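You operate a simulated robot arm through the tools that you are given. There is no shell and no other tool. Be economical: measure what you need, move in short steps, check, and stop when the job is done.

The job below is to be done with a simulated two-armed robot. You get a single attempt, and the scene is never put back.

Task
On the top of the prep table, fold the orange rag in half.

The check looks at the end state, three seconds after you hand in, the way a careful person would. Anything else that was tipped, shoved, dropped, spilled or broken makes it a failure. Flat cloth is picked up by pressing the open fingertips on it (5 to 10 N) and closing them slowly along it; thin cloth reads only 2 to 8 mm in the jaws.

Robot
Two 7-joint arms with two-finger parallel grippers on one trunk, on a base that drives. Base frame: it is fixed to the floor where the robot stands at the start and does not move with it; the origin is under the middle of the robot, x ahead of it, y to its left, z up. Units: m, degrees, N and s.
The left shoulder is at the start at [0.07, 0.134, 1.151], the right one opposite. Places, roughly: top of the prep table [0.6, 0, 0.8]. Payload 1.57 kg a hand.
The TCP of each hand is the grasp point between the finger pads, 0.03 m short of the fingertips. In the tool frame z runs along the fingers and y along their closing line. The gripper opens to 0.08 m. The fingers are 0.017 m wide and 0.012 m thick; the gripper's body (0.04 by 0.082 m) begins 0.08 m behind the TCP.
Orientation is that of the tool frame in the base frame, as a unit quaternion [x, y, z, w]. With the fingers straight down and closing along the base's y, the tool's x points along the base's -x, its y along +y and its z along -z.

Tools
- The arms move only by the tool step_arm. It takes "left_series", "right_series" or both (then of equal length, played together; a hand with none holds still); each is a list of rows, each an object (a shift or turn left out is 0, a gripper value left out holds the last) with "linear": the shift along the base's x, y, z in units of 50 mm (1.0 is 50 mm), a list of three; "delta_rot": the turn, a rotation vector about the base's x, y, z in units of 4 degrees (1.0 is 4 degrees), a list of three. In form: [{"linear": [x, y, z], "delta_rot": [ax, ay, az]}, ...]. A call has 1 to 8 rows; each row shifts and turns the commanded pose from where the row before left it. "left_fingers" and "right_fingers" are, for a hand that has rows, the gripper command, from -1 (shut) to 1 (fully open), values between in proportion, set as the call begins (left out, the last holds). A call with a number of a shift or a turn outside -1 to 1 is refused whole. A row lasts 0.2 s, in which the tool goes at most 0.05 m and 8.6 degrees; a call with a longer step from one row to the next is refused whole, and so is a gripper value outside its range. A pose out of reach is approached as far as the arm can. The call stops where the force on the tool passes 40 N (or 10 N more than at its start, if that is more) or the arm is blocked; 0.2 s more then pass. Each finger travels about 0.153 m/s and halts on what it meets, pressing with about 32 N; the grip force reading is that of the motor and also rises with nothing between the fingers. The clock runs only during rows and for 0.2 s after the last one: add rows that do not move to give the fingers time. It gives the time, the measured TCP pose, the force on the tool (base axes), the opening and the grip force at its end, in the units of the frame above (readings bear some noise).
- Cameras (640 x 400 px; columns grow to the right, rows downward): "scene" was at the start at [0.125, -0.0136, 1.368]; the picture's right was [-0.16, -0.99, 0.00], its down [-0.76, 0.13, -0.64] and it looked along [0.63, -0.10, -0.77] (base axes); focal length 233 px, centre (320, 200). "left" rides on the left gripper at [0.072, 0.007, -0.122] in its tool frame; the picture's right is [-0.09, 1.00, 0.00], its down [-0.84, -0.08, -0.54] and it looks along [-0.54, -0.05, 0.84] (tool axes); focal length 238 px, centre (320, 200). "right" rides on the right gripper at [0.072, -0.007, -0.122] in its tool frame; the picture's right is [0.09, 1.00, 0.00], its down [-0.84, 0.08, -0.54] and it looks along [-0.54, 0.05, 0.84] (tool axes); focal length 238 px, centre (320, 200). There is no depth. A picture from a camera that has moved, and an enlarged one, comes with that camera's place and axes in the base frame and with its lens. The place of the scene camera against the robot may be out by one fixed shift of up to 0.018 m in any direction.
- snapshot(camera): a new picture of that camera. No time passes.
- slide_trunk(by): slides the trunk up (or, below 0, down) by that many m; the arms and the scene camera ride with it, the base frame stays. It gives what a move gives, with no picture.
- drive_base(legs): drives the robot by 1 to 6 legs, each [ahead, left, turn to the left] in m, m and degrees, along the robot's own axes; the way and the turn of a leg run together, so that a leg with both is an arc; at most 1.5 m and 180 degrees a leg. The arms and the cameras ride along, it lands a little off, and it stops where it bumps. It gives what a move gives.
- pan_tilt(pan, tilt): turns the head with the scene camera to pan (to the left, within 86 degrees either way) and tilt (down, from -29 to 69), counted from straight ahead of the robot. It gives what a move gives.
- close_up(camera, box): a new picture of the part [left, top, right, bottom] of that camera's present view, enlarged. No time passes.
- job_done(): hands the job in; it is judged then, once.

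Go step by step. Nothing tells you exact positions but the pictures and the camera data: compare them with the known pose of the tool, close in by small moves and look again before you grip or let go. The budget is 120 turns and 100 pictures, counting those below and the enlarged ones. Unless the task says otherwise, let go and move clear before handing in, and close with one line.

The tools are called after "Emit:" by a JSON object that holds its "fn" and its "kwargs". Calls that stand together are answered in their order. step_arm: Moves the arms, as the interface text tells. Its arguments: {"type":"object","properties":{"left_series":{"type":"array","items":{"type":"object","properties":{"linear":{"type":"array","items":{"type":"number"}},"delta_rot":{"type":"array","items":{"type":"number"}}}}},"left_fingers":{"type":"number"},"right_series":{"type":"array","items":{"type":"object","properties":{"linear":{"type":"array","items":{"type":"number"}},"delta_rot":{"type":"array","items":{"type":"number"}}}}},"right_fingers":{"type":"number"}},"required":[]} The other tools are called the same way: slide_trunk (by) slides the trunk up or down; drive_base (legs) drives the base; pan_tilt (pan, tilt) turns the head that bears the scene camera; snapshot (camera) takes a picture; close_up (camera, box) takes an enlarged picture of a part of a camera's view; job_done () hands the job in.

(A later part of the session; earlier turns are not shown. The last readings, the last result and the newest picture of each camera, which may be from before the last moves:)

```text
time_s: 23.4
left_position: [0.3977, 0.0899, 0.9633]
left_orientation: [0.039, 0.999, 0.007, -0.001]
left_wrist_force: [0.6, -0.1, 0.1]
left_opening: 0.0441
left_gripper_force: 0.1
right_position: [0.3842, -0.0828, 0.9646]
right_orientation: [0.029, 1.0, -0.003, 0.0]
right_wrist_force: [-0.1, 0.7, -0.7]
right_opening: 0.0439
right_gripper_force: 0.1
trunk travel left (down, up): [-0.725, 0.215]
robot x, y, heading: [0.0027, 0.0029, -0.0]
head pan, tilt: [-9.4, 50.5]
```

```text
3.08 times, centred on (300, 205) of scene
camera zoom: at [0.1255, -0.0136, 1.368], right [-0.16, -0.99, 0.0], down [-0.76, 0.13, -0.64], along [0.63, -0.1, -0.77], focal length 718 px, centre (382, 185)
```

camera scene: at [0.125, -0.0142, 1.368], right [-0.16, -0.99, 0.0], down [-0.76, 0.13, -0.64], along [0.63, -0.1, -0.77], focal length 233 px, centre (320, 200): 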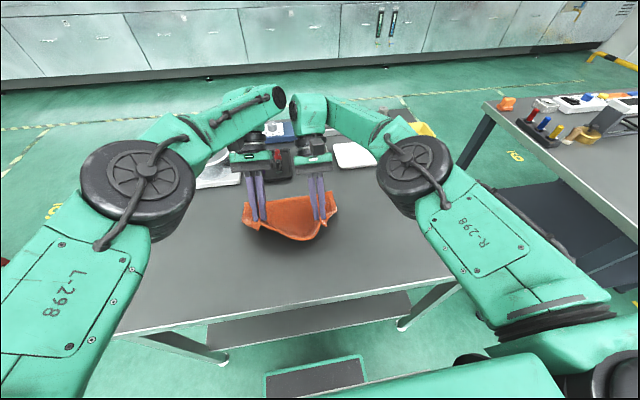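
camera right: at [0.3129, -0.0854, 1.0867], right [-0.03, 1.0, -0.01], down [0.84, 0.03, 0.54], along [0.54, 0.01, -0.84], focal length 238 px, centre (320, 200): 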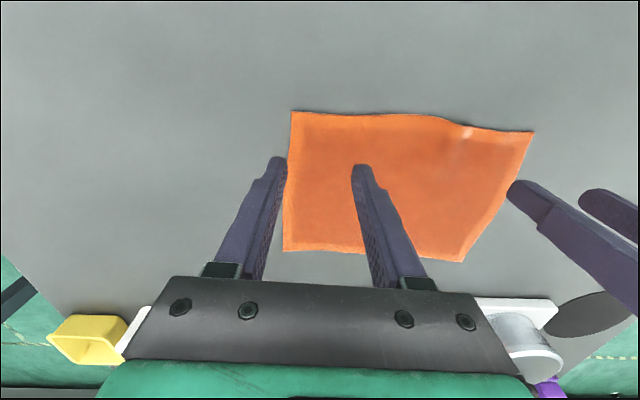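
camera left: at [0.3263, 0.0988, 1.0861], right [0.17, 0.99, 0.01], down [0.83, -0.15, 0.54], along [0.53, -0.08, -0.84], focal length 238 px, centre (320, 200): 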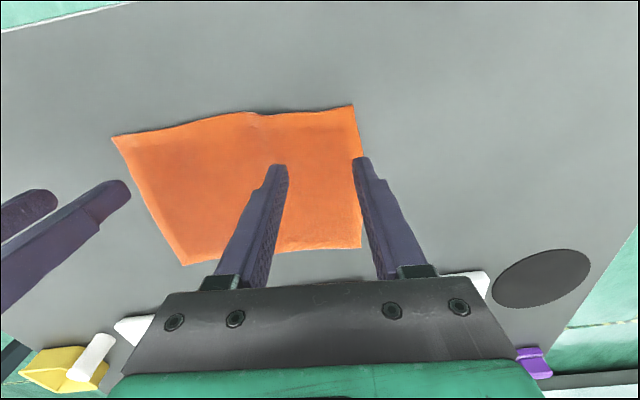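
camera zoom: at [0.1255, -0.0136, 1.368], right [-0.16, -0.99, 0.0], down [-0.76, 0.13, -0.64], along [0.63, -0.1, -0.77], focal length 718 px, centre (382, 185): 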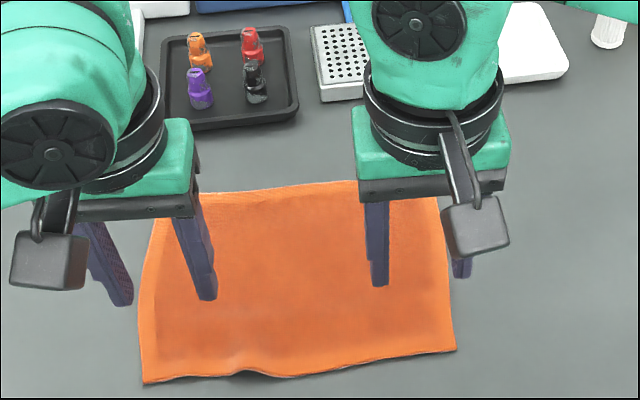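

Opening the fingers flattened the rag fully. Its corners are now near [0.374, 0.125], [0.364, -0.113], [0.556, 0.117] and [0.543, -0.130]. Before grasping the far edge, I'll test in the air whether the hands can tilt the other way where the fold would end.

Emit:
{"fn": "step_arm", "kwargs": {"left_series": [{"linear": [-0.05, 0, 0], "delta_rot": [0, -1, 0]}, {"linear": [-0.05, 0, 0], "delta_rot": [0, -1, 0]}, {"linear": [-0.05, 0, 0], "delta_rot": [0, -1, 0]}, {"linear": [-0.05, 0, 0], "delta_rot": [0, -1, 0]}, {"linear": [-0.05, 0, 0], "delta_rot": [0, -1, 0]}, {"linear": [-0.05, 0, 0], "delta_rot": [0, -1, 0]}, {"linear": [-0.05, 0, 0], "delta_rot": [0, -1, 0]}, {"linear": [-0.05, 0, 0], "delta_rot": [0, -1, 0]}], "right_series": [{"linear": [-0.05, 0, 0], "delta_rot": [0, -1, 0]}, {"linear": [-0.05, 0, 0], "delta_rot": [0, -1, 0]}, {"linear": [-0.05, 0, 0], "delta_rot": [0, -1, 0]}, {"linear": [-0.05, 0, 0], "delta_rot": [0, -1, 0]}, {"linear": [-0.05, 0, 0], "delta_rot": [0, -1, 0]}, {"linear": [-0.05, 0, 0], "delta_rot": [0, -1, 0]}, {"linear": [-0.05, 0, 0], "delta_rot": [0, -1, 0]}, {"linear": [-0.05, 0, 0], "delta_rot": [0, -1, 0]}]}}

Emit:
{"fn": "step_arm", "kwargs": {"left_series": [{"delta_rot": [0, -1, 0]}, {"delta_rot": [0, -1, 0]}, {"delta_rot": [0, -1, 0]}, {"delta_rot": [0, -1, 0]}, {"delta_rot": [0, -1, 0]}, {"delta_rot": [0, -1, 0]}, {}], "right_series": [{"delta_rot": [0, -1, 0]}, {"delta_rot": [0, -1, 0]}, {"delta_rot": [0, -1, 0]}, {"delta_rot": [0, -1, 0]}, {"delta_rot": [0, -1, 0]}, {"delta_rot": [0, -1, 0]}, {}]}}

Emit:
{"fn": "snapshot", "kwargs": {"camera": "scene"}}

```text
time_s: 25.2
left_position: [0.3959, 0.0899, 0.9557]
left_orientation: [0.041, 0.963, 0.009, 0.267]
left_wrist_force: [-0.2, -0.5, 0.0]
left_opening: 0.044
left_gripper_force: 0.1
left hand out of reach, approached as far as the arm can: row 6, 7, 8
right_position: [0.3652, -0.0815, 0.9635]
right_orientation: [0.029, 0.961, 0.005, 0.276]
right_wrist_force: [-0.3, -0.3, -0.4]
right_opening: 0.0438
right_gripper_force: 0.0
trunk travel left (down, up): [-0.725, 0.215]
robot x, y, heading: [0.002, -0.0045, 0.0]
head pan, tilt: [-9.4, 50.5]
```

```text
time_s: 26.8
left_position: [0.3971, 0.0882, 0.9558]
left_orientation: [0.031, 0.882, 0.024, 0.469]
left_wrist_force: [-0.6, 0.2, -0.4]
left_opening: 0.044
left_gripper_force: 0.0
right_position: [0.3633, -0.0744, 0.9645]
right_orientation: [0.027, 0.883, 0.012, 0.469]
right_wrist_force: [0.3, 0.1, -0.2]
right_opening: 0.0443
right_gripper_force: 0.1
right hand out of reach, approached as far as the arm can: row 4
trunk travel left (down, up): [-0.725, 0.215]
robot x, y, heading: [0.0014, -0.0021, 0.1]
head pan, tilt: [-9.4, 50.5]
```

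```text
65 pictures are left
camera scene: at [0.1257, -0.0149, 1.3679], right [-0.16, -0.99, 0.0], down [-0.76, 0.13, -0.64], along [0.63, -0.1, -0.77], focal length 233 px, centre (320, 200)
```

scene: 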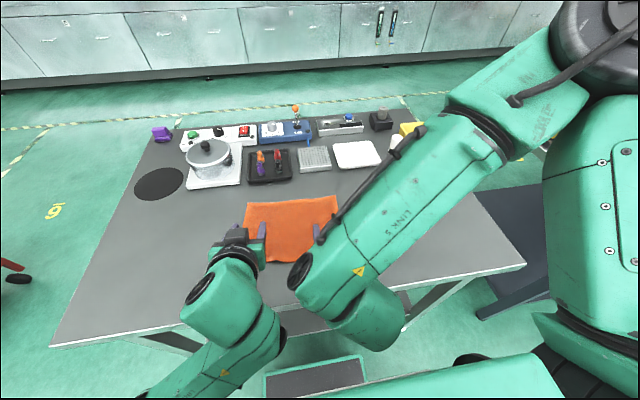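

A tilt of about 56° works but is near the arms' limit. Backing the base off by about 0.07 m will give more room, so I'll straighten the hands and drive back.

Emit:
{"fn": "step_arm", "kwargs": {"left_series": [{"linear": [0.1, 0, 0.1], "delta_rot": [0, 1, 0]}, {"linear": [0.1, 0, 0.1], "delta_rot": [0, 1, 0]}, {"linear": [0.1, 0, 0.1], "delta_rot": [0, 1, 0]}, {"linear": [0.1, 0, 0], "delta_rot": [0, 1, 0]}, {"linear": [0.1, 0, 0], "delta_rot": [0, 1, 0]}, {"linear": [0.1, 0, 0], "delta_rot": [0, 1, 0]}, {"linear": [0.1, 0, 0], "delta_rot": [0, 1, 0]}], "right_series": [{"linear": [0.1, -0.03, 0.1], "delta_rot": [0, 1, 0]}, {"linear": [0.1, -0.03, 0.1], "delta_rot": [0, 1, 0]}, {"linear": [0.1, -0.03, 0.1], "delta_rot": [0, 1, 0]}, {"linear": [0.1, -0.03, 0], "delta_rot": [0, 1, 0]}, {"linear": [0.1, -0.03, 0], "delta_rot": [0, 1, 0]}, {"linear": [0.1, -0.03, 0], "delta_rot": [0, 1, 0]}, {"linear": [0.1, -0.03, 0], "delta_rot": [0, 1, 0]}]}}

Emit:
{"fn": "step_arm", "kwargs": {"left_series": [{"delta_rot": [0, 1, 0]}, {"delta_rot": [0, 1, 0]}, {"delta_rot": [0, 1, 0]}, {"delta_rot": [0, 1, 0]}, {"delta_rot": [0, 1, 0]}, {"delta_rot": [0, 1, 0]}, {"delta_rot": [0, 1, 0]}, {}], "right_series": [{"delta_rot": [0, 1, 0]}, {"delta_rot": [0, 1, 0]}, {"delta_rot": [0, 1, 0]}, {"delta_rot": [0, 1, 0]}, {"delta_rot": [0, 1, 0]}, {"delta_rot": [0, 1, 0]}, {"delta_rot": [0, 1, 0]}, {}]}}

Emit:
{"fn": "drive_base", "kwargs": {"legs": [[-0.07, 0, 0]]}}

```text
time_s: 28.4
left_position: [0.4307, 0.145, 0.9451]
left_orientation: [0.045, 0.962, 0.123, 0.238]
left_wrist_force: [0.0, -0.1, -0.5]
left_opening: 0.044
left_gripper_force: 0.0
right_position: [0.397, -0.0832, 0.9791]
right_orientation: [0.029, 0.968, 0.003, 0.25]
right_wrist_force: [0.0, -0.1, -0.1]
right_opening: 0.0438
right_gripper_force: 0.1
trunk travel left (down, up): [-0.725, 0.215]
robot x, y, heading: [0.0006, -0.0018, -0.0]
head pan, tilt: [-9.4, 50.5]
stopped in row 7 (left hand): the arm was blocked; the commanded pose is now the measured one
```

```text
time_s: 28.9
left_position: [0.4293, 0.1979, 0.9313]
left_orientation: [0.053, 0.96, 0.217, 0.171]
left_wrist_force: [0.6, -0.1, 0.2]
left_opening: 0.044
left_gripper_force: 0.1
left hand out of reach, approached as far as the arm can: row 2
right_position: [0.3965, -0.0829, 0.9784]
right_orientation: [0.029, 0.98, 0.001, 0.199]
right_wrist_force: [0.0, 0.0, -0.2]
right_opening: 0.044
right_gripper_force: 0.0
trunk travel left (down, up): [-0.725, 0.215]
robot x, y, heading: [-0.0017, -0.0003, 0.0]
head pan, tilt: [-9.4, 50.5]
stopped in row 2 (left hand): the arm was blocked; the commanded pose is now the measured one
```

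```text
time_s: 30.0
left_position: [0.3594, 0.197, 0.9318]
left_orientation: [0.051, 0.96, 0.217, 0.171]
left_wrist_force: [-0.9, 0.4, 0.2]
left_opening: 0.0438
left_gripper_force: 0.1
right_position: [0.3275, -0.0841, 0.9792]
right_orientation: [0.029, 0.98, 0.002, 0.198]
right_wrist_force: [-0.1, 0.2, 0.2]
right_opening: 0.0439
right_gripper_force: 0.0
trunk travel left (down, up): [-0.725, 0.215]
robot x, y, heading: [-0.072, 0.0034, -0.2]
head pan, tilt: [-9.4, 50.5]
```

The left arm was blocked, most likely at a joint limit, and drifted sideways. I'll check the scene.

Emit:
{"fn": "snapshot", "kwargs": {"camera": "scene"}}

Emit:
{"fn": "snapshot", "kwargs": {"camera": "left"}}

```text
64 pictures are left
camera scene: at [0.0572, -0.0137, 1.3678], right [-0.16, -0.99, 0.0], down [-0.76, 0.13, -0.63], along [0.63, -0.1, -0.77], focal length 233 px, centre (320, 200)
```

scene: 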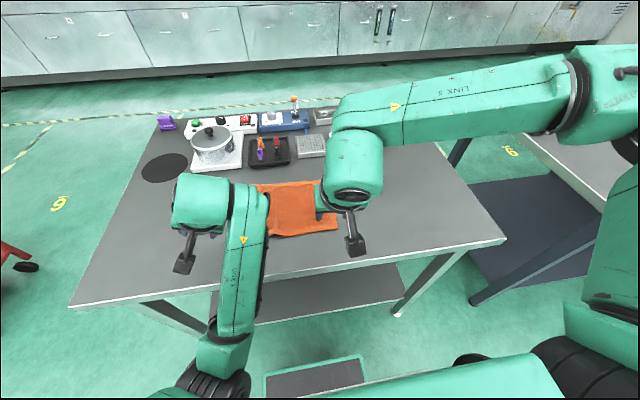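

```text
63 pictures are left
camera left: at [0.2496, 0.167, 1.0163], right [0.11, 0.88, 0.46], down [0.59, -0.43, 0.68], along [0.8, 0.2, -0.57], focal length 238 px, centre (320, 200)
```

left: 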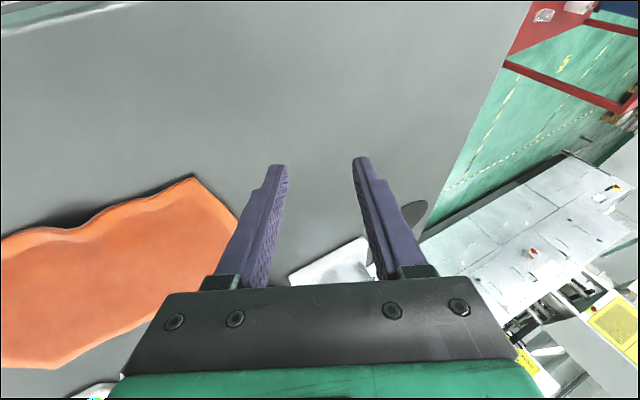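

The left forearm has turned inward. I'll raise both hands, move them outward and ahead, and bring them back to pointing straight down.

Emit:
{"fn": "step_arm", "kwargs": {"left_series": [{"linear": [0.15, 0, 0.27], "delta_rot": [-0.76, 0.645, 0.06]}, {"linear": [0.15, 0, 0.27], "delta_rot": [-0.76, 0.645, 0.06]}, {"linear": [0.15, 0, 0.27], "delta_rot": [-0.76, 0.645, 0.06]}, {"linear": [0.15, 0, 0.27], "delta_rot": [-0.76, 0.645, 0.06]}], "right_series": [{"linear": [0.18, -0.04, 0.1], "delta_rot": [0, 0.71, 0]}, {"linear": [0.18, -0.04, 0.1], "delta_rot": [0, 0.71, 0]}, {"linear": [0.18, -0.04, 0.1], "delta_rot": [0, 0.71, 0]}, {"linear": [0.18, -0.04, 0.1], "delta_rot": [0, 0.71, 0]}]}}

Emit:
{"fn": "snapshot", "kwargs": {"camera": "scene"}}

```text
time_s: 30.5
left_position: [0.367, 0.2624, 0.9524]
left_orientation: [0.032, 0.953, 0.275, 0.124]
left_wrist_force: [1.1, 0.7, -0.9]
left_opening: 0.0442
left_gripper_force: 0.0
left hand out of reach, approached as far as the arm can: row 2
right_position: [0.3415, -0.0873, 0.9867]
right_orientation: [0.03, 0.986, -0.001, 0.163]
right_wrist_force: [0.6, 0.2, 0.1]
right_opening: 0.0438
right_gripper_force: 0.1
trunk travel left (down, up): [-0.725, 0.215]
robot x, y, heading: [-0.0672, 0.0013, -0.3]
head pan, tilt: [-9.4, 50.5]
stopped in row 2 (left hand): the arm was blocked; the commanded pose is now the measured one
```

```text
62 pictures are left
camera scene: at [0.0576, -0.013, 1.3678], right [-0.16, -0.99, 0.0], down [-0.76, 0.13, -0.63], along [0.63, -0.1, -0.77], focal length 233 px, centre (320, 200)
```

scene: 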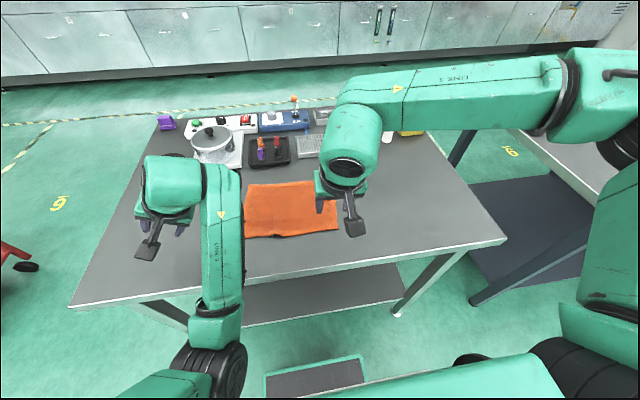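

The left hand only drifts sideways. I'll try pure translations without turning, to find which direction frees it.

Emit:
{"fn": "step_arm", "kwargs": {"left_series": [{"linear": [0.1, 0.1, 0.4]}, {"linear": [0.1, 0.1, 0.4]}, {"linear": [0.1, 0.1, 0.4]}, {}]}}

```text
time_s: 31.5
left_position: [0.3793, 0.289, 1.0159]
left_orientation: [0.023, 0.948, 0.293, 0.122]
left_wrist_force: [-0.2, -0.3, 0.2]
left_opening: 0.044
left_gripper_force: 0.2
right_position: [0.3384, -0.0871, 0.9871]
right_orientation: [0.029, 0.986, 0.002, 0.163]
right_wrist_force: [0.2, -0.1, 0.0]
right_opening: 0.044
right_gripper_force: 0.0
trunk travel left (down, up): [-0.725, 0.215]
robot x, y, heading: [-0.0687, 0.0005, 0.1]
head pan, tilt: [-9.4, 50.5]
```

Going up works. I'll continue up and ahead, adding the turn gently.

Emit:
{"fn": "step_arm", "kwargs": {"left_series": [{"linear": [0.3, 0, 0.3], "delta_rot": [-0.6, 0.3, 0]}, {"linear": [0.3, 0, 0.3], "delta_rot": [-0.6, 0.3, 0]}, {"linear": [0.3, 0, 0.3], "delta_rot": [-0.6, 0.3, 0]}, {"linear": [0.3, 0, 0.2], "delta_rot": [-0.6, 0.3, 0]}, {}]}}

Emit:
{"fn": "snapshot", "kwargs": {"camera": "scene"}}

```text
time_s: 32.7
left_position: [0.4435, 0.2793, 1.0658]
left_orientation: [0.032, 0.977, 0.192, 0.086]
left_wrist_force: [0.0, 0.3, 0.4]
left_opening: 0.0441
left_gripper_force: 0.1
left hand out of reach, approached as far as the arm can: row 3
right_position: [0.3383, -0.0861, 0.9877]
right_orientation: [0.028, 0.986, 0.001, 0.164]
right_wrist_force: [0.6, 0.0, -0.5]
right_opening: 0.0442
right_gripper_force: 0.0
trunk travel left (down, up): [-0.725, 0.215]
robot x, y, heading: [-0.0691, 0.0006, -0.2]
head pan, tilt: [-9.4, 50.5]
```

```text
61 pictures are left
camera scene: at [0.055, -0.0136, 1.3681], right [-0.16, -0.99, 0.0], down [-0.76, 0.13, -0.64], along [0.63, -0.1, -0.77], focal length 233 px, centre (320, 200)
```

scene: 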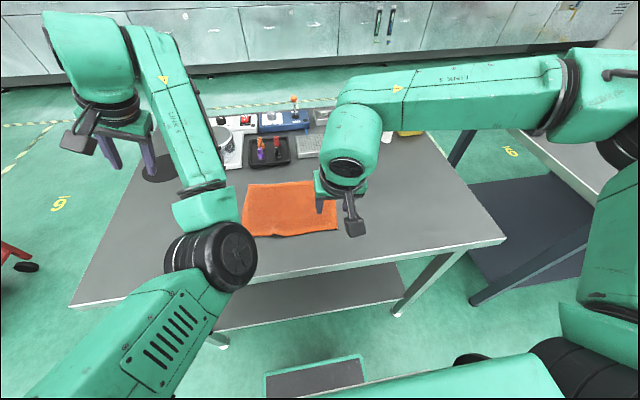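

The left arm is free, though its elbow is on the inner side. I'll finish levelling the hand and stretch it outward and ahead to let the elbow swing back.

Emit:
{"fn": "step_arm", "kwargs": {"left_series": [{"linear": [0.1, 0.3, 0.2], "delta_rot": [-0.78, 0.39, 0]}, {"linear": [0.1, 0.3, 0.2], "delta_rot": [-0.78, 0.39, 0]}, {"linear": [0.1, 0.3, 0.2], "delta_rot": [-0.78, 0.39, 0]}, {"linear": [0.1, 0.3, 0.2], "delta_rot": [-0.78, 0.39, 0]}, {"linear": [0.1, 0.2, 0.1], "delta_rot": [-0.78, 0.39, 0]}, {"linear": [0.1, 0.2, 0.1], "delta_rot": [-0.78, 0.39, 0]}, {"linear": [0.1, 0, 0.1], "delta_rot": [-0.78, 0.39, 0]}, {}], "right_series": [{"linear": [0.16, -0.04, 0.1], "delta_rot": [0, 0.67, 0]}, {"linear": [0.16, -0.04, 0.1], "delta_rot": [0, 0.67, 0]}, {"linear": [0.16, -0.04, 0.1], "delta_rot": [0, 0.67, 0]}, {"linear": [0.16, -0.04, 0.1], "delta_rot": [0, 0.67, 0]}, {"linear": [0.16, -0.04, 0.1], "delta_rot": [0, 0.67, 0]}, {"linear": [0.16, -0.04, 0.1], "delta_rot": [0, 0.67, 0]}, {"linear": [0.16, -0.04, 0.1], "delta_rot": [0, 0.67, 0]}, {}]}}

Emit:
{"fn": "snapshot", "kwargs": {"camera": "scene"}}

```text
time_s: 34.5
left_position: [0.4801, 0.3589, 1.1206]
left_orientation: [0.033, 0.999, 0.0, -0.002]
left_wrist_force: [0.5, -1.2, 1.0]
left_opening: 0.044
left_gripper_force: 0.0
right_position: [0.3965, -0.1018, 1.0205]
right_orientation: [0.03, 1.0, -0.004, 0.0]
right_wrist_force: [-0.4, 0.0, 0.4]
right_opening: 0.0442
right_gripper_force: 0.1
trunk travel left (down, up): [-0.725, 0.215]
robot x, y, heading: [-0.0678, -0.0021, 0.2]
head pan, tilt: [-9.4, 50.5]
```

```text
60 pictures are left
camera scene: at [0.0553, -0.0143, 1.368], right [-0.16, -0.99, 0.0], down [-0.76, 0.13, -0.64], along [0.63, -0.1, -0.77], focal length 233 px, centre (320, 200)
```

scene: 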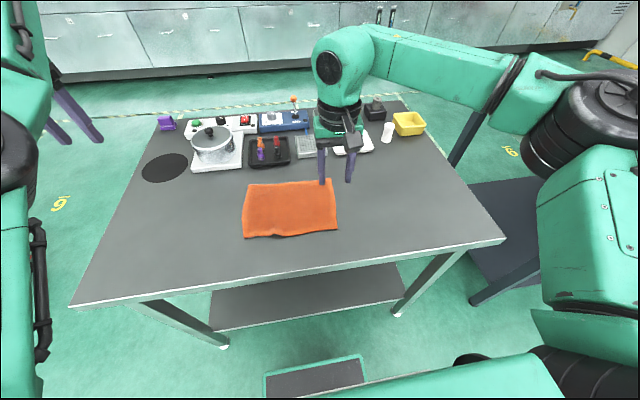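

Both hands point straight down now, and the left elbow is back on the outside. I'll bring the left hand back over the table.

Emit:
{"fn": "step_arm", "kwargs": {"left_series": [{"linear": [0, -0.6, -0.2]}, {"linear": [0, -0.6, -0.3]}, {"linear": [0, -0.6, -0.3]}, {"linear": [0, -0.6, -0.3]}, {"linear": [0, -0.6, -0.3]}, {"linear": [0, -0.6, -0.3]}, {"linear": [0, -0.6, -0.3]}, {}], "right_series": [{"linear": [0.25, 0, 0]}, {"linear": [0.25, 0, 0]}, {"linear": [0.25, 0, 0]}, {"linear": [0.25, 0, 0]}, {"linear": [0.25, 0, 0]}, {"linear": [0.25, 0, 0]}, {}, {}]}}

Emit:
{"fn": "snapshot", "kwargs": {"camera": "scene"}}

Emit:
{"fn": "snapshot", "kwargs": {"camera": "left"}}

Emit:
{"fn": "snapshot", "kwargs": {"camera": "right"}}

```text
time_s: 36.3
left_position: [0.4999, 0.1584, 1.0188]
left_orientation: [0.033, 0.999, 0.001, -0.002]
left_wrist_force: [-0.2, 0.6, 0.4]
left_opening: 0.0439
left_gripper_force: 0.1
left hand out of reach, approached as far as the arm can: row 5, 6, 7
right_position: [0.471, -0.1007, 1.0219]
right_orientation: [0.03, 1.0, -0.004, 0.0]
right_wrist_force: [-0.1, -0.2, 0.5]
right_opening: 0.0439
right_gripper_force: 0.1
trunk travel left (down, up): [-0.725, 0.215]
robot x, y, heading: [-0.0726, 0.0021, -0.1]
head pan, tilt: [-9.4, 50.5]
```

```text
59 pictures are left
camera scene: at [0.0552, -0.0131, 1.368], right [-0.16, -0.99, 0.0], down [-0.76, 0.13, -0.64], along [0.63, -0.1, -0.77], focal length 233 px, centre (320, 200)
```

scene: 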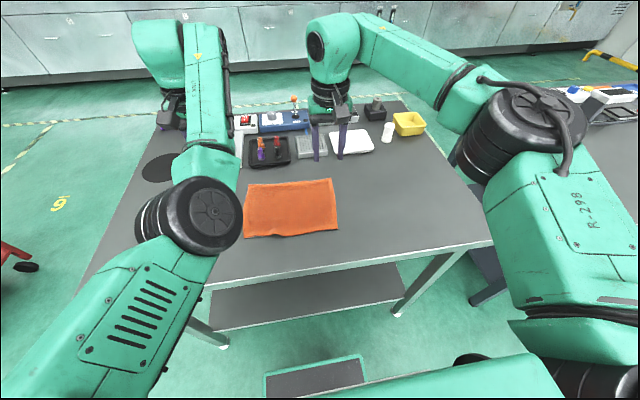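

```text
58 pictures are left
camera left: at [0.4306, 0.1691, 1.141], right [0.16, 0.99, 0.0], down [0.83, -0.13, 0.54], along [0.53, -0.08, -0.84], focal length 238 px, centre (320, 200)
```

left: 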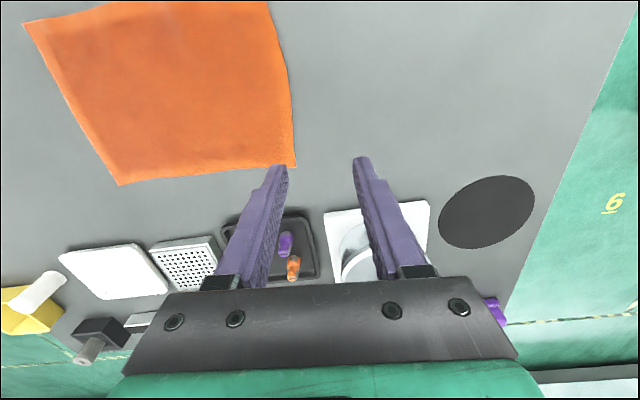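

```text
57 pictures are left
camera right: at [0.399, -0.1031, 1.144], right [-0.03, 1.0, -0.01], down [0.84, 0.03, 0.54], along [0.54, 0.01, -0.84], focal length 238 px, centre (320, 200)
```

right: 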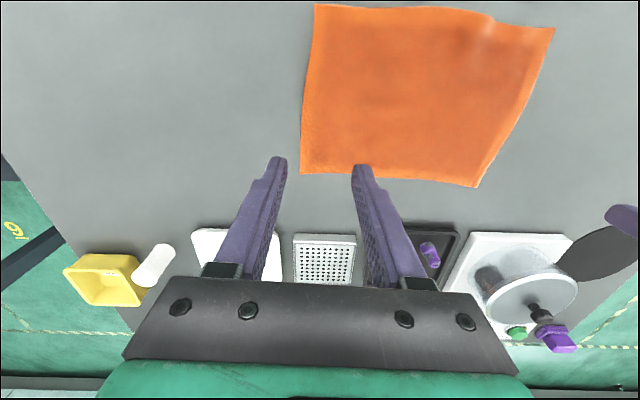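

The left arm can't come further inward with its elbow on the inside. I'll try turning the hand clockwise in the air to push the elbow outward.

Emit:
{"fn": "step_arm", "kwargs": {"left_series": [{"linear": [0, 0, 0.3], "delta_rot": [0, 0, -1]}, {"linear": [0, 0, 0.3], "delta_rot": [0, 0, -1]}, {"linear": [0, 0, 0.3], "delta_rot": [0, 0, -1]}, {"linear": [0, 0, 0.3], "delta_rot": [0, 0, -1]}, {"delta_rot": [0, 0, -1]}, {"delta_rot": [0, 0, -1]}, {"delta_rot": [0, 0, -1]}, {"delta_rot": [0, 0, -1]}]}}

Emit:
{"fn": "snapshot", "kwargs": {"camera": "scene"}}

```text
time_s: 38.1
left_position: [0.5031, 0.1578, 1.079]
left_orientation: [0.309, 0.951, 0.001, -0.001]
left_wrist_force: [-0.8, 0.5, 0.5]
left_opening: 0.044
left_gripper_force: 0.1
right_position: [0.4715, -0.1014, 1.0221]
right_orientation: [0.029, 1.0, -0.004, 0.0]
right_wrist_force: [0.2, 0.3, -0.2]
right_opening: 0.044
right_gripper_force: 0.0
trunk travel left (down, up): [-0.725, 0.215]
robot x, y, heading: [-0.0687, -0.0031, 0.1]
head pan, tilt: [-9.4, 50.5]
```

```text
56 pictures are left
camera scene: at [0.0554, -0.0137, 1.368], right [-0.16, -0.99, 0.0], down [-0.76, 0.13, -0.64], along [0.63, -0.1, -0.77], focal length 233 px, centre (320, 200)
```

scene: 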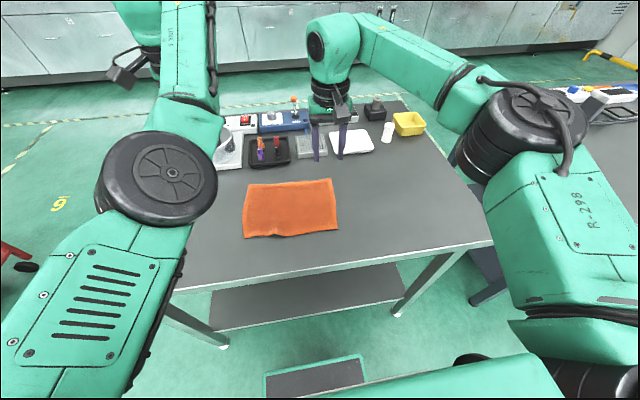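

The elbow has moved up and outward. I'll see whether the hand can now move inward.

Emit:
{"fn": "step_arm", "kwargs": {"left_series": [{"linear": [-0.1, -0.4, 0.1]}, {"linear": [-0.1, -0.4, 0.1]}, {"linear": [-0.1, -0.4, 0.1]}, {"linear": [-0.1, -0.4, 0]}, {}]}}

Emit:
{"fn": "snapshot", "kwargs": {"camera": "scene"}}

```text
time_s: 39.3
left_position: [0.5002, 0.078, 1.0967]
left_orientation: [0.307, 0.952, 0.001, -0.002]
left_wrist_force: [0.5, 0.3, -0.6]
left_opening: 0.0441
left_gripper_force: 0.0
left hand out of reach, approached as far as the arm can: row 1, 2, 4
right_position: [0.4715, -0.1014, 1.0217]
right_orientation: [0.029, 1.0, -0.005, 0.0]
right_wrist_force: [-0.4, -0.2, -0.7]
right_opening: 0.0439
right_gripper_force: 0.0
trunk travel left (down, up): [-0.725, 0.215]
robot x, y, heading: [-0.0705, -0.0016, 0.2]
head pan, tilt: [-9.4, 50.5]
```

```text
55 pictures are left
camera scene: at [0.0556, -0.0133, 1.368], right [-0.16, -0.99, 0.0], down [-0.76, 0.13, -0.64], along [0.63, -0.1, -0.77], focal length 233 px, centre (320, 200)
```

scene: 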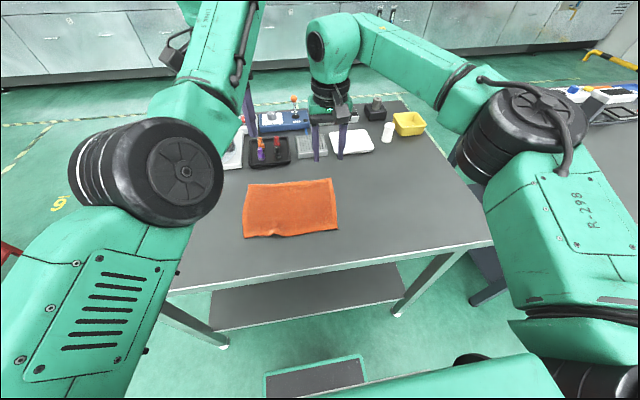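

The hand came in to y = 0.078 with the elbow outside. I'll turn it back and lower it toward the far-left corner, then check its reach.

Emit:
{"fn": "step_arm", "kwargs": {"left_series": [{"linear": [0.1, 0, -0.4], "delta_rot": [0, 0, 1]}, {"linear": [0.1, 0, -0.4], "delta_rot": [0, 0, 1]}, {"linear": [0.1, 0, -0.4], "delta_rot": [0, 0, 1]}, {"linear": [0.1, 0, -0.4], "delta_rot": [0, 0, 1]}, {"linear": [0.1, 0, -0.4], "delta_rot": [0, 0, 1]}, {"linear": [0.1, 0, -0.3], "delta_rot": [0, 0, 1]}, {"linear": [0.1, 0, 0], "delta_rot": [0, 0, 1]}, {"linear": [0.1, 0, 0], "delta_rot": [0, 0, 1]}]}}

Emit:
{"fn": "snapshot", "kwargs": {"camera": "scene"}}

```text
time_s: 41.1
left_position: [0.54, 0.0738, 0.9985]
left_orientation: [0.085, 0.996, -0.003, 0.025]
left_wrist_force: [0.7, 0.2, 0.3]
left_opening: 0.0439
left_gripper_force: 0.1
left hand out of reach, approached as far as the arm can: row 7, 8
right_position: [0.4715, -0.1019, 1.0221]
right_orientation: [0.03, 1.0, -0.004, 0.0]
right_wrist_force: [-0.6, -0.2, -1.0]
right_opening: 0.044
right_gripper_force: 0.1
trunk travel left (down, up): [-0.725, 0.215]
robot x, y, heading: [-0.0715, -0.0002, 0.1]
head pan, tilt: [-9.4, 50.5]
```

```text
54 pictures are left
camera scene: at [0.0551, -0.0138, 1.368], right [-0.16, -0.99, 0.0], down [-0.76, 0.13, -0.64], along [0.63, -0.1, -0.77], focal length 233 px, centre (320, 200)
```

scene: 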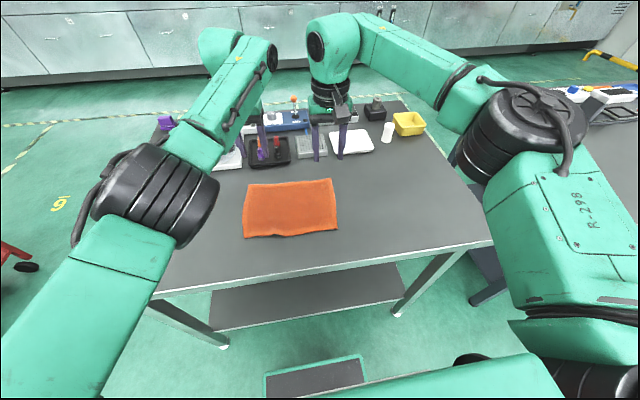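

The left elbow is back in its original outside position, mirroring the right. I'll move back a bit to confirm the arm is free and finish the turn.

Emit:
{"fn": "step_arm", "kwargs": {"left_series": [{"linear": [-0.25, 0.04, 0], "delta_rot": [0, -0.36, 0.36]}, {"linear": [-0.25, 0.04, 0], "delta_rot": [0, -0.36, 0.36]}, {"linear": [-0.25, 0.04, 0], "delta_rot": [0, 0, 0.36]}, {"linear": [-0.25, 0.04, 0], "delta_rot": [0, 0, 0.36]}, {"linear": [-0.25, 0.04, 0]}, {}]}}

Emit:
{"fn": "snapshot", "kwargs": {"camera": "scene"}}

```text
time_s: 42.5
left_position: [0.4779, 0.0828, 0.998]
left_orientation: [0.035, 0.998, 0.001, 0.049]
left_wrist_force: [-0.2, -0.2, 0.0]
left_opening: 0.044
left_gripper_force: 0.1
left hand out of reach, approached as far as the arm can: row 1, 3
right_position: [0.4714, -0.1003, 1.022]
right_orientation: [0.029, 1.0, -0.005, 0.0]
right_wrist_force: [0.3, -0.3, 0.3]
right_opening: 0.0441
right_gripper_force: 0.0
trunk travel left (down, up): [-0.725, 0.215]
robot x, y, heading: [-0.0696, 0.003, -0.2]
head pan, tilt: [-9.4, 50.5]
```

```text
53 pictures are left
camera scene: at [0.0557, -0.0135, 1.368], right [-0.16, -0.99, 0.0], down [-0.76, 0.13, -0.64], along [0.63, -0.1, -0.77], focal length 233 px, centre (320, 200)
```

scene: 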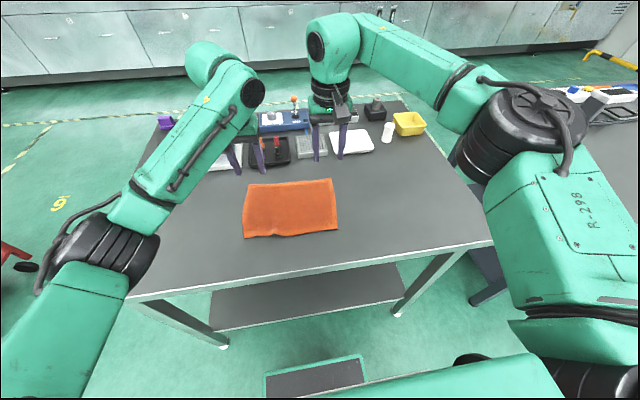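

The left arm has recovered. I'll move both hands above the far corners, straight down, and look.

Emit:
{"fn": "step_arm", "kwargs": {"left_series": [{"linear": [0.325, 0, -0.34], "delta_rot": [0, 0.35, 0]}, {"linear": [0.325, 0, -0.34], "delta_rot": [0, 0.35, 0]}, {"linear": [0.325, 0, -0.34], "delta_rot": [0, 0.35, 0]}, {"linear": [0.325, 0, -0.34], "delta_rot": [0, 0.35, 0]}, {}], "right_series": [{"linear": [0.315, 0.03, -0.46]}, {"linear": [0.315, 0.03, -0.46]}, {"linear": [0.315, 0.03, -0.46]}, {"linear": [0.315, 0.03, -0.46]}, {}], "left_fingers": 0, "right_fingers": 0}}

Emit:
{"fn": "snapshot", "kwargs": {"camera": "left"}}

Emit:
{"fn": "snapshot", "kwargs": {"camera": "right"}}

```text
time_s: 43.7
left_position: [0.5334, 0.0813, 0.9381]
left_orientation: [0.036, 0.999, 0.0, 0.008]
left_wrist_force: [0.4, -0.1, -0.2]
left_opening: 0.0402
left_gripper_force: 0.0
left hand out of reach, approached as far as the arm can: row 4
right_position: [0.528, -0.0945, 0.9361]
right_orientation: [0.027, 1.0, -0.004, 0.0]
right_wrist_force: [-0.9, -0.3, -0.1]
right_opening: 0.04
right_gripper_force: 0.0
right hand out of reach, approached as far as the arm can: row 4
trunk travel left (down, up): [-0.725, 0.215]
robot x, y, heading: [-0.067, -0.0017, 0.2]
head pan, tilt: [-9.4, 50.5]
```

```text
52 pictures are left
camera left: at [0.4611, 0.0929, 1.0589], right [0.16, 0.99, 0.0], down [0.82, -0.14, 0.56], along [0.55, -0.09, -0.83], focal length 238 px, centre (320, 200)
```

left: 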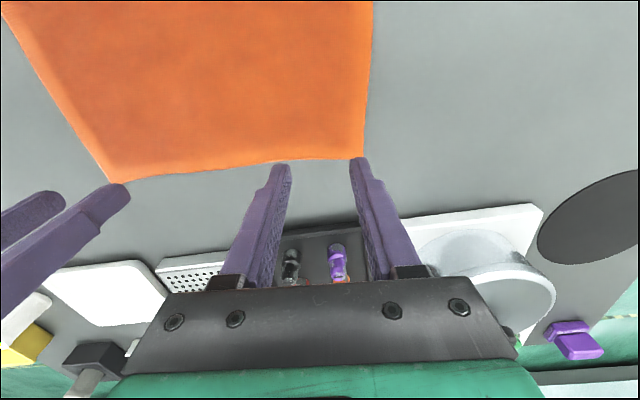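

```text
51 pictures are left
camera right: at [0.4553, -0.0974, 1.0583], right [-0.04, 1.0, -0.01], down [0.84, 0.04, 0.54], along [0.54, 0.01, -0.84], focal length 238 px, centre (320, 200)
```

right: 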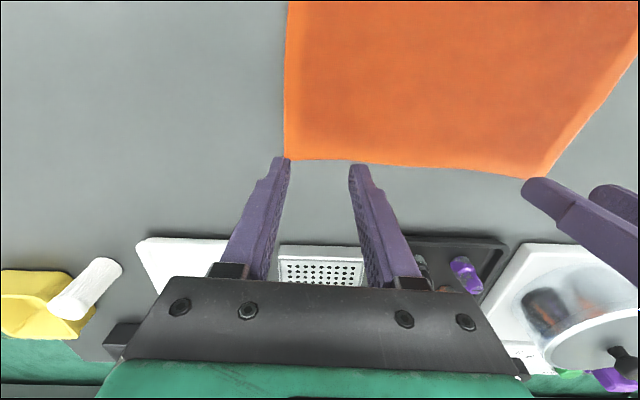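

The reach falls a few millimetres short, so I'll drive ahead 0.03 m.

Emit:
{"fn": "drive_base", "kwargs": {"legs": [[0.03, 0, 0]]}}

```text
time_s: 44.5
left_position: [0.5609, 0.0824, 0.9412]
left_orientation: [0.035, 0.999, 0.0, 0.01]
left_wrist_force: [-1.3, -0.1, 0.2]
left_opening: 0.0401
left_gripper_force: 0.1
right_position: [0.5536, -0.0926, 0.9387]
right_orientation: [0.028, 1.0, -0.004, 0.001]
right_wrist_force: [-0.2, -0.5, 0.2]
right_opening: 0.0399
right_gripper_force: 0.1
trunk travel left (down, up): [-0.725, 0.215]
robot x, y, heading: [-0.0348, 0.0017, -0.1]
head pan, tilt: [-9.4, 50.5]
```

Now I'll move over the grasp points and go down to just above the cloth.

Emit:
{"fn": "step_arm", "kwargs": {"left_series": [{"linear": [-0.13, 0, 0], "delta_rot": [0, 0.1, 0]}, {"linear": [-0.13, 0, -0.3], "delta_rot": [0, 0.1, 0]}, {"linear": [-0.13, 0, -0.4], "delta_rot": [0, 0.08, 0]}, {"linear": [0, 0, -0.26]}, {}], "right_series": [{"linear": [-0.144, -0.01, 0]}, {"linear": [-0.144, -0.01, -0.3]}, {"linear": [-0.144, -0.01, -0.4]}, {"linear": [0, 0, -0.22]}, {}]}}

Emit:
{"fn": "snapshot", "kwargs": {"camera": "left"}}

Emit:
{"fn": "snapshot", "kwargs": {"camera": "right"}}

```text
time_s: 45.7
left_position: [0.545, 0.0819, 0.8888]
left_orientation: [0.035, 0.999, -0.001, -0.003]
left_wrist_force: [-0.2, 0.7, -1.3]
left_opening: 0.04
left_gripper_force: 0.1
right_position: [0.5366, -0.0953, 0.8886]
right_orientation: [0.028, 1.0, -0.004, -0.001]
right_wrist_force: [0.2, -0.7, 0.1]
right_opening: 0.0401
right_gripper_force: 0.1
trunk travel left (down, up): [-0.725, 0.215]
robot x, y, heading: [-0.0416, -0.0012, -0.0]
head pan, tilt: [-9.4, 50.5]
```

```text
50 pictures are left
camera left: at [0.4743, 0.0929, 1.0114], right [0.16, 0.99, 0.0], down [0.83, -0.13, 0.54], along [0.53, -0.09, -0.84], focal length 238 px, centre (320, 200)
```

left: 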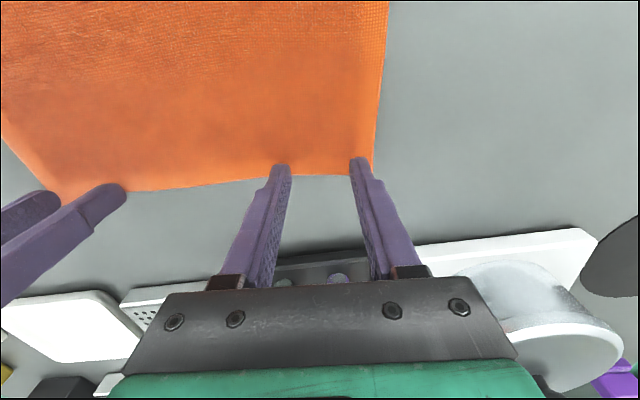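

```text
49 pictures are left
camera right: at [0.4643, -0.0982, 1.0114], right [-0.04, 1.0, -0.01], down [0.84, 0.04, 0.54], along [0.54, 0.01, -0.84], focal length 238 px, centre (320, 200)
```

right: 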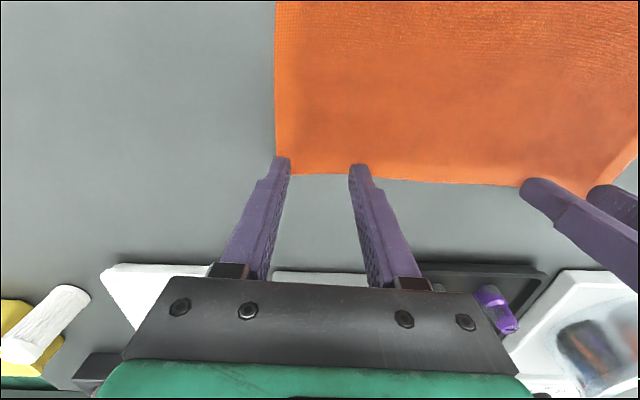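

Both hands are very near the edge, so I'll shift back 2 to 4 mm to land fully on the cloth and press down.

Emit:
{"fn": "step_arm", "kwargs": {"left_series": [{"linear": [-0.04, 0, -0.03]}, {"linear": [0, 0, -0.03]}, {"linear": [0, 0, -0.03]}, {}], "right_series": [{"linear": [-0.08, 0, -0.03]}, {"linear": [0, 0, -0.03]}, {"linear": [0, 0, -0.03]}, {}]}}

```text
time_s: 46.7
left_position: [0.5425, 0.0815, 0.8849]
left_orientation: [0.035, 0.999, -0.001, -0.003]
left_wrist_force: [-0.4, -0.4, 0.7]
left_opening: 0.0401
left_gripper_force: 0.1
right_position: [0.5322, -0.0962, 0.8862]
right_orientation: [0.028, 1.0, -0.004, 0.0]
right_wrist_force: [-1.0, -0.5, -0.2]
right_opening: 0.0399
right_gripper_force: 0.0
trunk travel left (down, up): [-0.725, 0.215]
robot x, y, heading: [-0.0415, 0.0006, 0.2]
head pan, tilt: [-9.4, 50.5]
```

There is almost no contact yet, so I'll press a little further.

Emit:
{"fn": "step_arm", "kwargs": {"left_series": [{"linear": [0, 0, -0.02]}, {"linear": [0, 0, -0.02]}, {}], "right_series": [{"linear": [0, 0, -0.03]}, {"linear": [0, 0, -0.03]}, {}]}}

```text
time_s: 47.5
left_position: [0.5414, 0.0817, 0.8837]
left_orientation: [0.035, 0.999, -0.001, -0.001]
left_wrist_force: [1.4, -0.2, 3.7]
left_opening: 0.0399
left_gripper_force: 0.1
right_position: [0.5309, -0.0949, 0.8849]
right_orientation: [0.027, 1.0, -0.004, 0.0]
right_wrist_force: [2.3, -1.1, 5.8]
right_opening: 0.0402
right_gripper_force: 0.0
trunk travel left (down, up): [-0.725, 0.215]
robot x, y, heading: [-0.038, 0.002, -0.0]
head pan, tilt: [-9.4, 50.5]
```

I'm adding about 1 mm more on each hand.

Emit:
{"fn": "step_arm", "kwargs": {"left_series": [{"linear": [0, 0, -0.03]}, {}], "right_series": [{"linear": [0, 0, -0.016]}, {}]}}

Emit:
{"fn": "step_arm", "kwargs": {"left_series": [{}, {}], "right_series": [{}, {}], "left_fingers": -0.25, "right_fingers": -0.25}}

Emit:
{"fn": "step_arm", "kwargs": {"left_series": [{}, {}], "right_series": [{}, {}], "left_fingers": -0.5, "right_fingers": -0.5}}

Emit:
{"fn": "step_arm", "kwargs": {"left_series": [{}, {}], "right_series": [{}, {}], "left_fingers": -0.75, "right_fingers": -0.75}}

Emit:
{"fn": "step_arm", "kwargs": {"left_series": [{}, {}, {}], "right_series": [{}, {}, {}], "left_fingers": -1, "right_fingers": -1}}

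Emit:
{"fn": "snapshot", "kwargs": {"camera": "left"}}

Emit:
{"fn": "snapshot", "kwargs": {"camera": "right"}}

```text
time_s: 48.1
left_position: [0.5418, 0.0823, 0.8831]
left_orientation: [0.035, 0.999, -0.001, -0.001]
left_wrist_force: [2.8, -0.3, 8.0]
left_opening: 0.0396
left_gripper_force: 0.0
right_position: [0.5308, -0.096, 0.883]
right_orientation: [0.028, 1.0, -0.003, 0.001]
right_wrist_force: [2.7, 0.3, 10.1]
right_opening: 0.0399
right_gripper_force: 0.1
trunk travel left (down, up): [-0.725, 0.215]
robot x, y, heading: [-0.0352, -0.0006, -0.2]
head pan, tilt: [-9.4, 50.5]
```

```text
time_s: 48.7
left_position: [0.5397, 0.0838, 0.8831]
left_orientation: [0.035, 0.999, -0.001, -0.001]
left_wrist_force: [-0.2, 0.4, 7.8]
left_opening: 0.0286
left_gripper_force: 0.0
right_position: [0.5286, -0.0953, 0.8838]
right_orientation: [0.029, 1.0, -0.005, 0.002]
right_wrist_force: [-1.3, 0.2, 7.5]
right_opening: 0.0285
right_gripper_force: 0.1
trunk travel left (down, up): [-0.725, 0.215]
robot x, y, heading: [-0.0407, 0.0034, 0.1]
head pan, tilt: [-9.4, 50.5]
```

```text
time_s: 49.3
left_position: [0.5408, 0.0811, 0.8839]
left_orientation: [0.035, 0.999, -0.001, -0.002]
left_wrist_force: [-0.6, -1.8, 7.0]
left_opening: 0.0198
left_gripper_force: 0.0
right_position: [0.5297, -0.095, 0.8835]
right_orientation: [0.028, 1.0, -0.003, 0.001]
right_wrist_force: [-0.8, 1.2, 6.9]
right_opening: 0.02
right_gripper_force: 0.1
trunk travel left (down, up): [-0.725, 0.215]
robot x, y, heading: [-0.0418, -0.005, -0.0]
head pan, tilt: [-9.4, 50.5]
```

```text
time_s: 49.9
left_position: [0.5411, 0.0813, 0.8832]
left_orientation: [0.034, 0.999, 0.0, -0.001]
left_wrist_force: [-0.1, -3.1, 7.7]
left_opening: 0.0109
left_gripper_force: 0.3
right_position: [0.5296, -0.0974, 0.8833]
right_orientation: [0.028, 1.0, -0.004, 0.001]
right_wrist_force: [-1.0, 2.4, 7.1]
right_opening: 0.0102
right_gripper_force: 0.0
trunk travel left (down, up): [-0.725, 0.215]
robot x, y, heading: [-0.0438, -0.0038, 0.0]
head pan, tilt: [-9.4, 50.5]
```

```text
time_s: 50.7
left_position: [0.5392, 0.0809, 0.8844]
left_orientation: [0.036, 0.999, -0.001, -0.001]
left_wrist_force: [-1.1, -9.7, 8.8]
left_opening: 0.0039
left_gripper_force: 24.1
right_position: [0.5294, -0.0962, 0.8836]
right_orientation: [0.027, 1.0, -0.001, 0.001]
right_wrist_force: [-0.1, 10.1, 6.9]
right_opening: 0.0039
right_gripper_force: 24.7
trunk travel left (down, up): [-0.725, 0.215]
robot x, y, heading: [-0.0375, 0.001, 0.0]
head pan, tilt: [-9.4, 50.5]
```

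```text
48 pictures are left
camera left: at [0.4697, 0.0929, 1.0054], right [0.16, 0.99, 0.0], down [0.83, -0.14, 0.54], along [0.53, -0.09, -0.84], focal length 238 px, centre (320, 200)
```

left: 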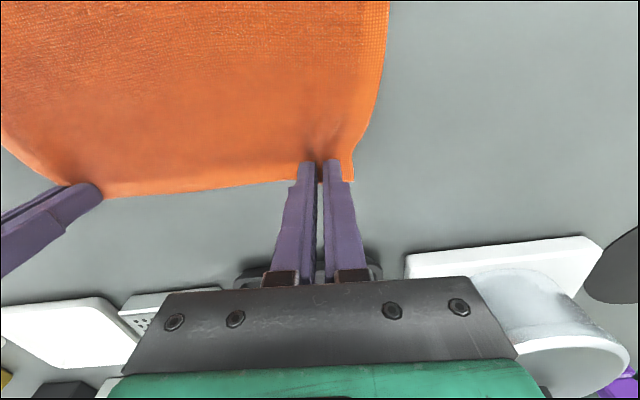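

```text
47 pictures are left
camera right: at [0.4578, -0.0984, 1.0054], right [-0.04, 1.0, -0.01], down [0.84, 0.04, 0.54], along [0.54, 0.02, -0.84], focal length 238 px, centre (320, 200)
```

right: 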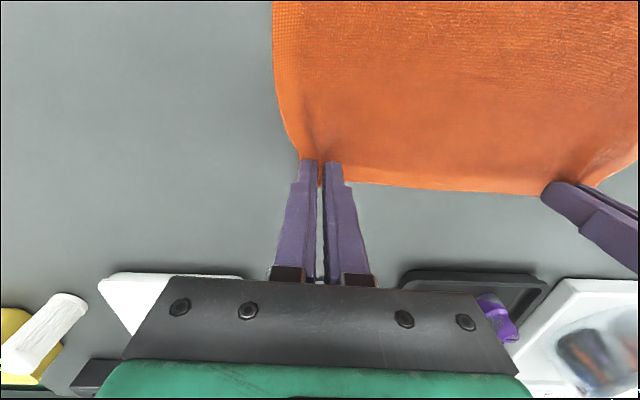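

Both far corners are held: 4 mm in the jaws at 24 N. I'll lift and carry the edge back toward me, tilting the fingers forward so the edge faces up.

Emit:
{"fn": "step_arm", "kwargs": {"left_series": [{"linear": [-0.06, -0.05, 0.3]}, {"linear": [-0.2, -0.05, 0.38], "delta_rot": [0, -1, 0]}, {"linear": [-0.32, 0.02, 0.36], "delta_rot": [0, -1, 0]}, {"linear": [-0.44, 0.03, 0.24], "delta_rot": [0, -1, 0]}, {"linear": [-0.48, 0.03, 0.1], "delta_rot": [0, -1, 0]}, {}], "right_series": [{"linear": [-0.06, 0.06, 0.3]}, {"linear": [-0.2, 0.06, 0.38], "delta_rot": [0, -1, 0]}, {"linear": [-0.32, 0.02, 0.36], "delta_rot": [0, -1, 0]}, {"linear": [-0.44, 0.03, 0.24], "delta_rot": [0, -1, 0]}, {"linear": [-0.48, 0.03, 0.1], "delta_rot": [0, -1, 0]}, {}]}}

Emit:
{"fn": "close_up", "kwargs": {"camera": "scene", "box": [200, 120, 400, 280]}}

Emit:
{"fn": "snapshot", "kwargs": {"camera": "left"}}

```text
time_s: 52.1
left_position: [0.4677, 0.0802, 0.9515]
left_orientation: [0.035, 0.99, 0.004, 0.136]
left_wrist_force: [-0.5, -0.5, 0.1]
left_opening: 0.0036
left_gripper_force: 24.8
right_position: [0.4599, -0.0853, 0.9507]
right_orientation: [0.028, 0.99, 0.0, 0.139]
right_wrist_force: [0.1, -0.2, -0.5]
right_opening: 0.0035
right_gripper_force: 24.5
trunk travel left (down, up): [-0.725, 0.215]
robot x, y, heading: [-0.0393, 0.0016, 0.0]
head pan, tilt: [-9.4, 50.5]
```

```text
2.50 times, centred on (300, 200) of scene
camera zoom: at [0.0865, -0.014, 1.3678], right [-0.16, -0.99, 0.0], down [-0.76, 0.13, -0.63], along [0.63, -0.1, -0.77], focal length 583 px, centre (370, 200)
```

zoom: 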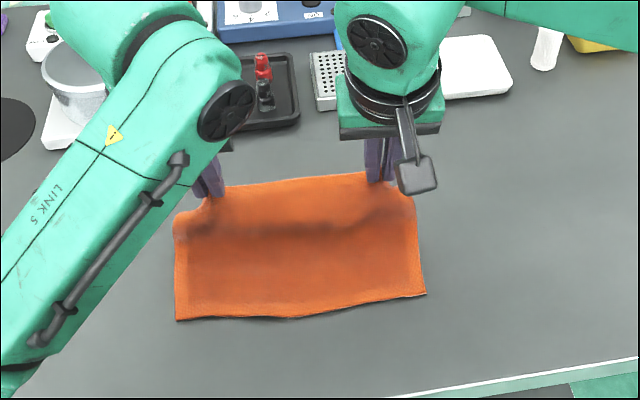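

```text
45 pictures are left
camera left: at [0.3657, 0.0915, 1.0497], right [0.16, 0.99, 0.04], down [0.65, -0.14, 0.75], along [0.74, -0.09, -0.67], focal length 238 px, centre (320, 200)
```

left: 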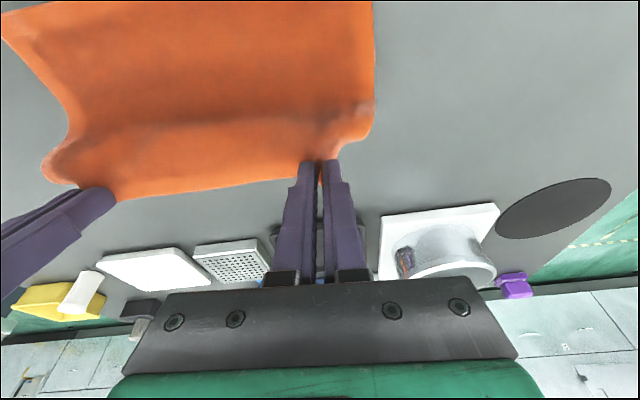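

The edge is up and the fold is forming, with the near part still flat. I'll continue back and down, tilting to about 40°.

Emit:
{"fn": "step_arm", "kwargs": {"left_series": [{"linear": [-0.3, 0.02, -0.02], "delta_rot": [0, -1, 0]}, {"linear": [-0.3, 0.02, -0.06], "delta_rot": [0, -1, 0]}, {"linear": [-0.28, 0.02, -0.1], "delta_rot": [0, -1, 0]}, {"linear": [-0.24, 0.02, -0.14], "delta_rot": [0, -1, 0]}, {}], "right_series": [{"linear": [-0.3, 0.02, -0.02], "delta_rot": [0, -1, 0]}, {"linear": [-0.3, 0.02, -0.06], "delta_rot": [0, -1, 0]}, {"linear": [-0.28, 0.02, -0.1], "delta_rot": [0, -1, 0]}, {"linear": [-0.24, 0.02, -0.14], "delta_rot": [0, -1, 0]}, {}]}}

Emit:
{"fn": "close_up", "kwargs": {"camera": "scene", "box": [200, 120, 400, 280]}}

Emit:
{"fn": "snapshot", "kwargs": {"camera": "left"}}

```text
time_s: 53.3
left_position: [0.4112, 0.0864, 0.9347]
left_orientation: [0.033, 0.962, 0.009, 0.273]
left_wrist_force: [0.2, -0.4, -0.3]
left_opening: 0.0039
left_gripper_force: 24.6
right_position: [0.4011, -0.0815, 0.936]
right_orientation: [0.028, 0.961, 0.004, 0.275]
right_wrist_force: [-0.2, 0.0, 0.0]
right_opening: 0.0038
right_gripper_force: 24.3
trunk travel left (down, up): [-0.725, 0.215]
robot x, y, heading: [-0.04, 0.0008, 0.1]
head pan, tilt: [-9.4, 50.5]
```

```text
2.50 times, centred on (300, 200) of scene
camera zoom: at [0.0859, -0.0138, 1.3679], right [-0.16, -0.99, 0.0], down [-0.76, 0.13, -0.63], along [0.63, -0.1, -0.77], focal length 583 px, centre (370, 200)
```

zoom: 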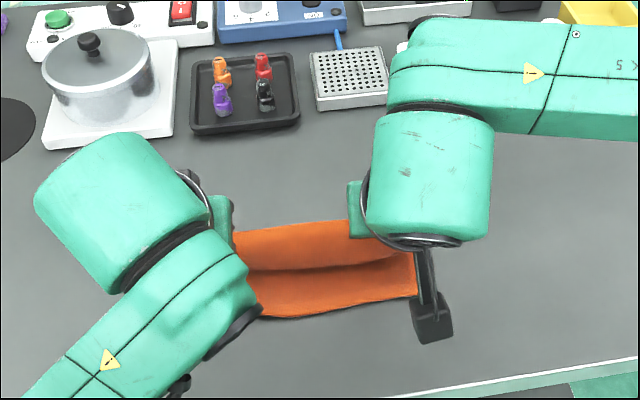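

```text
43 pictures are left
camera left: at [0.2863, 0.097, 0.9998], right [0.14, 0.99, 0.08], down [0.42, -0.14, 0.9], along [0.9, -0.09, -0.43], focal length 238 px, centre (320, 200)
```

left: 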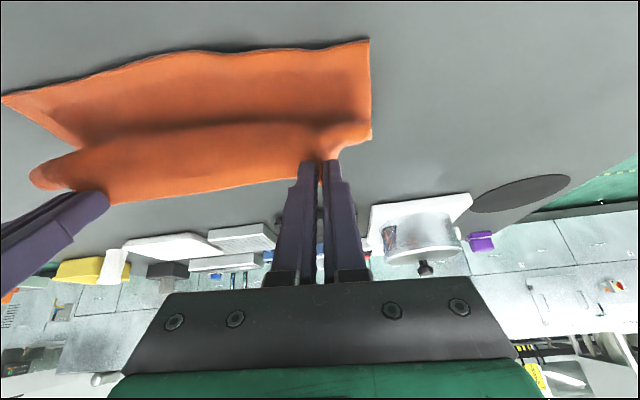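

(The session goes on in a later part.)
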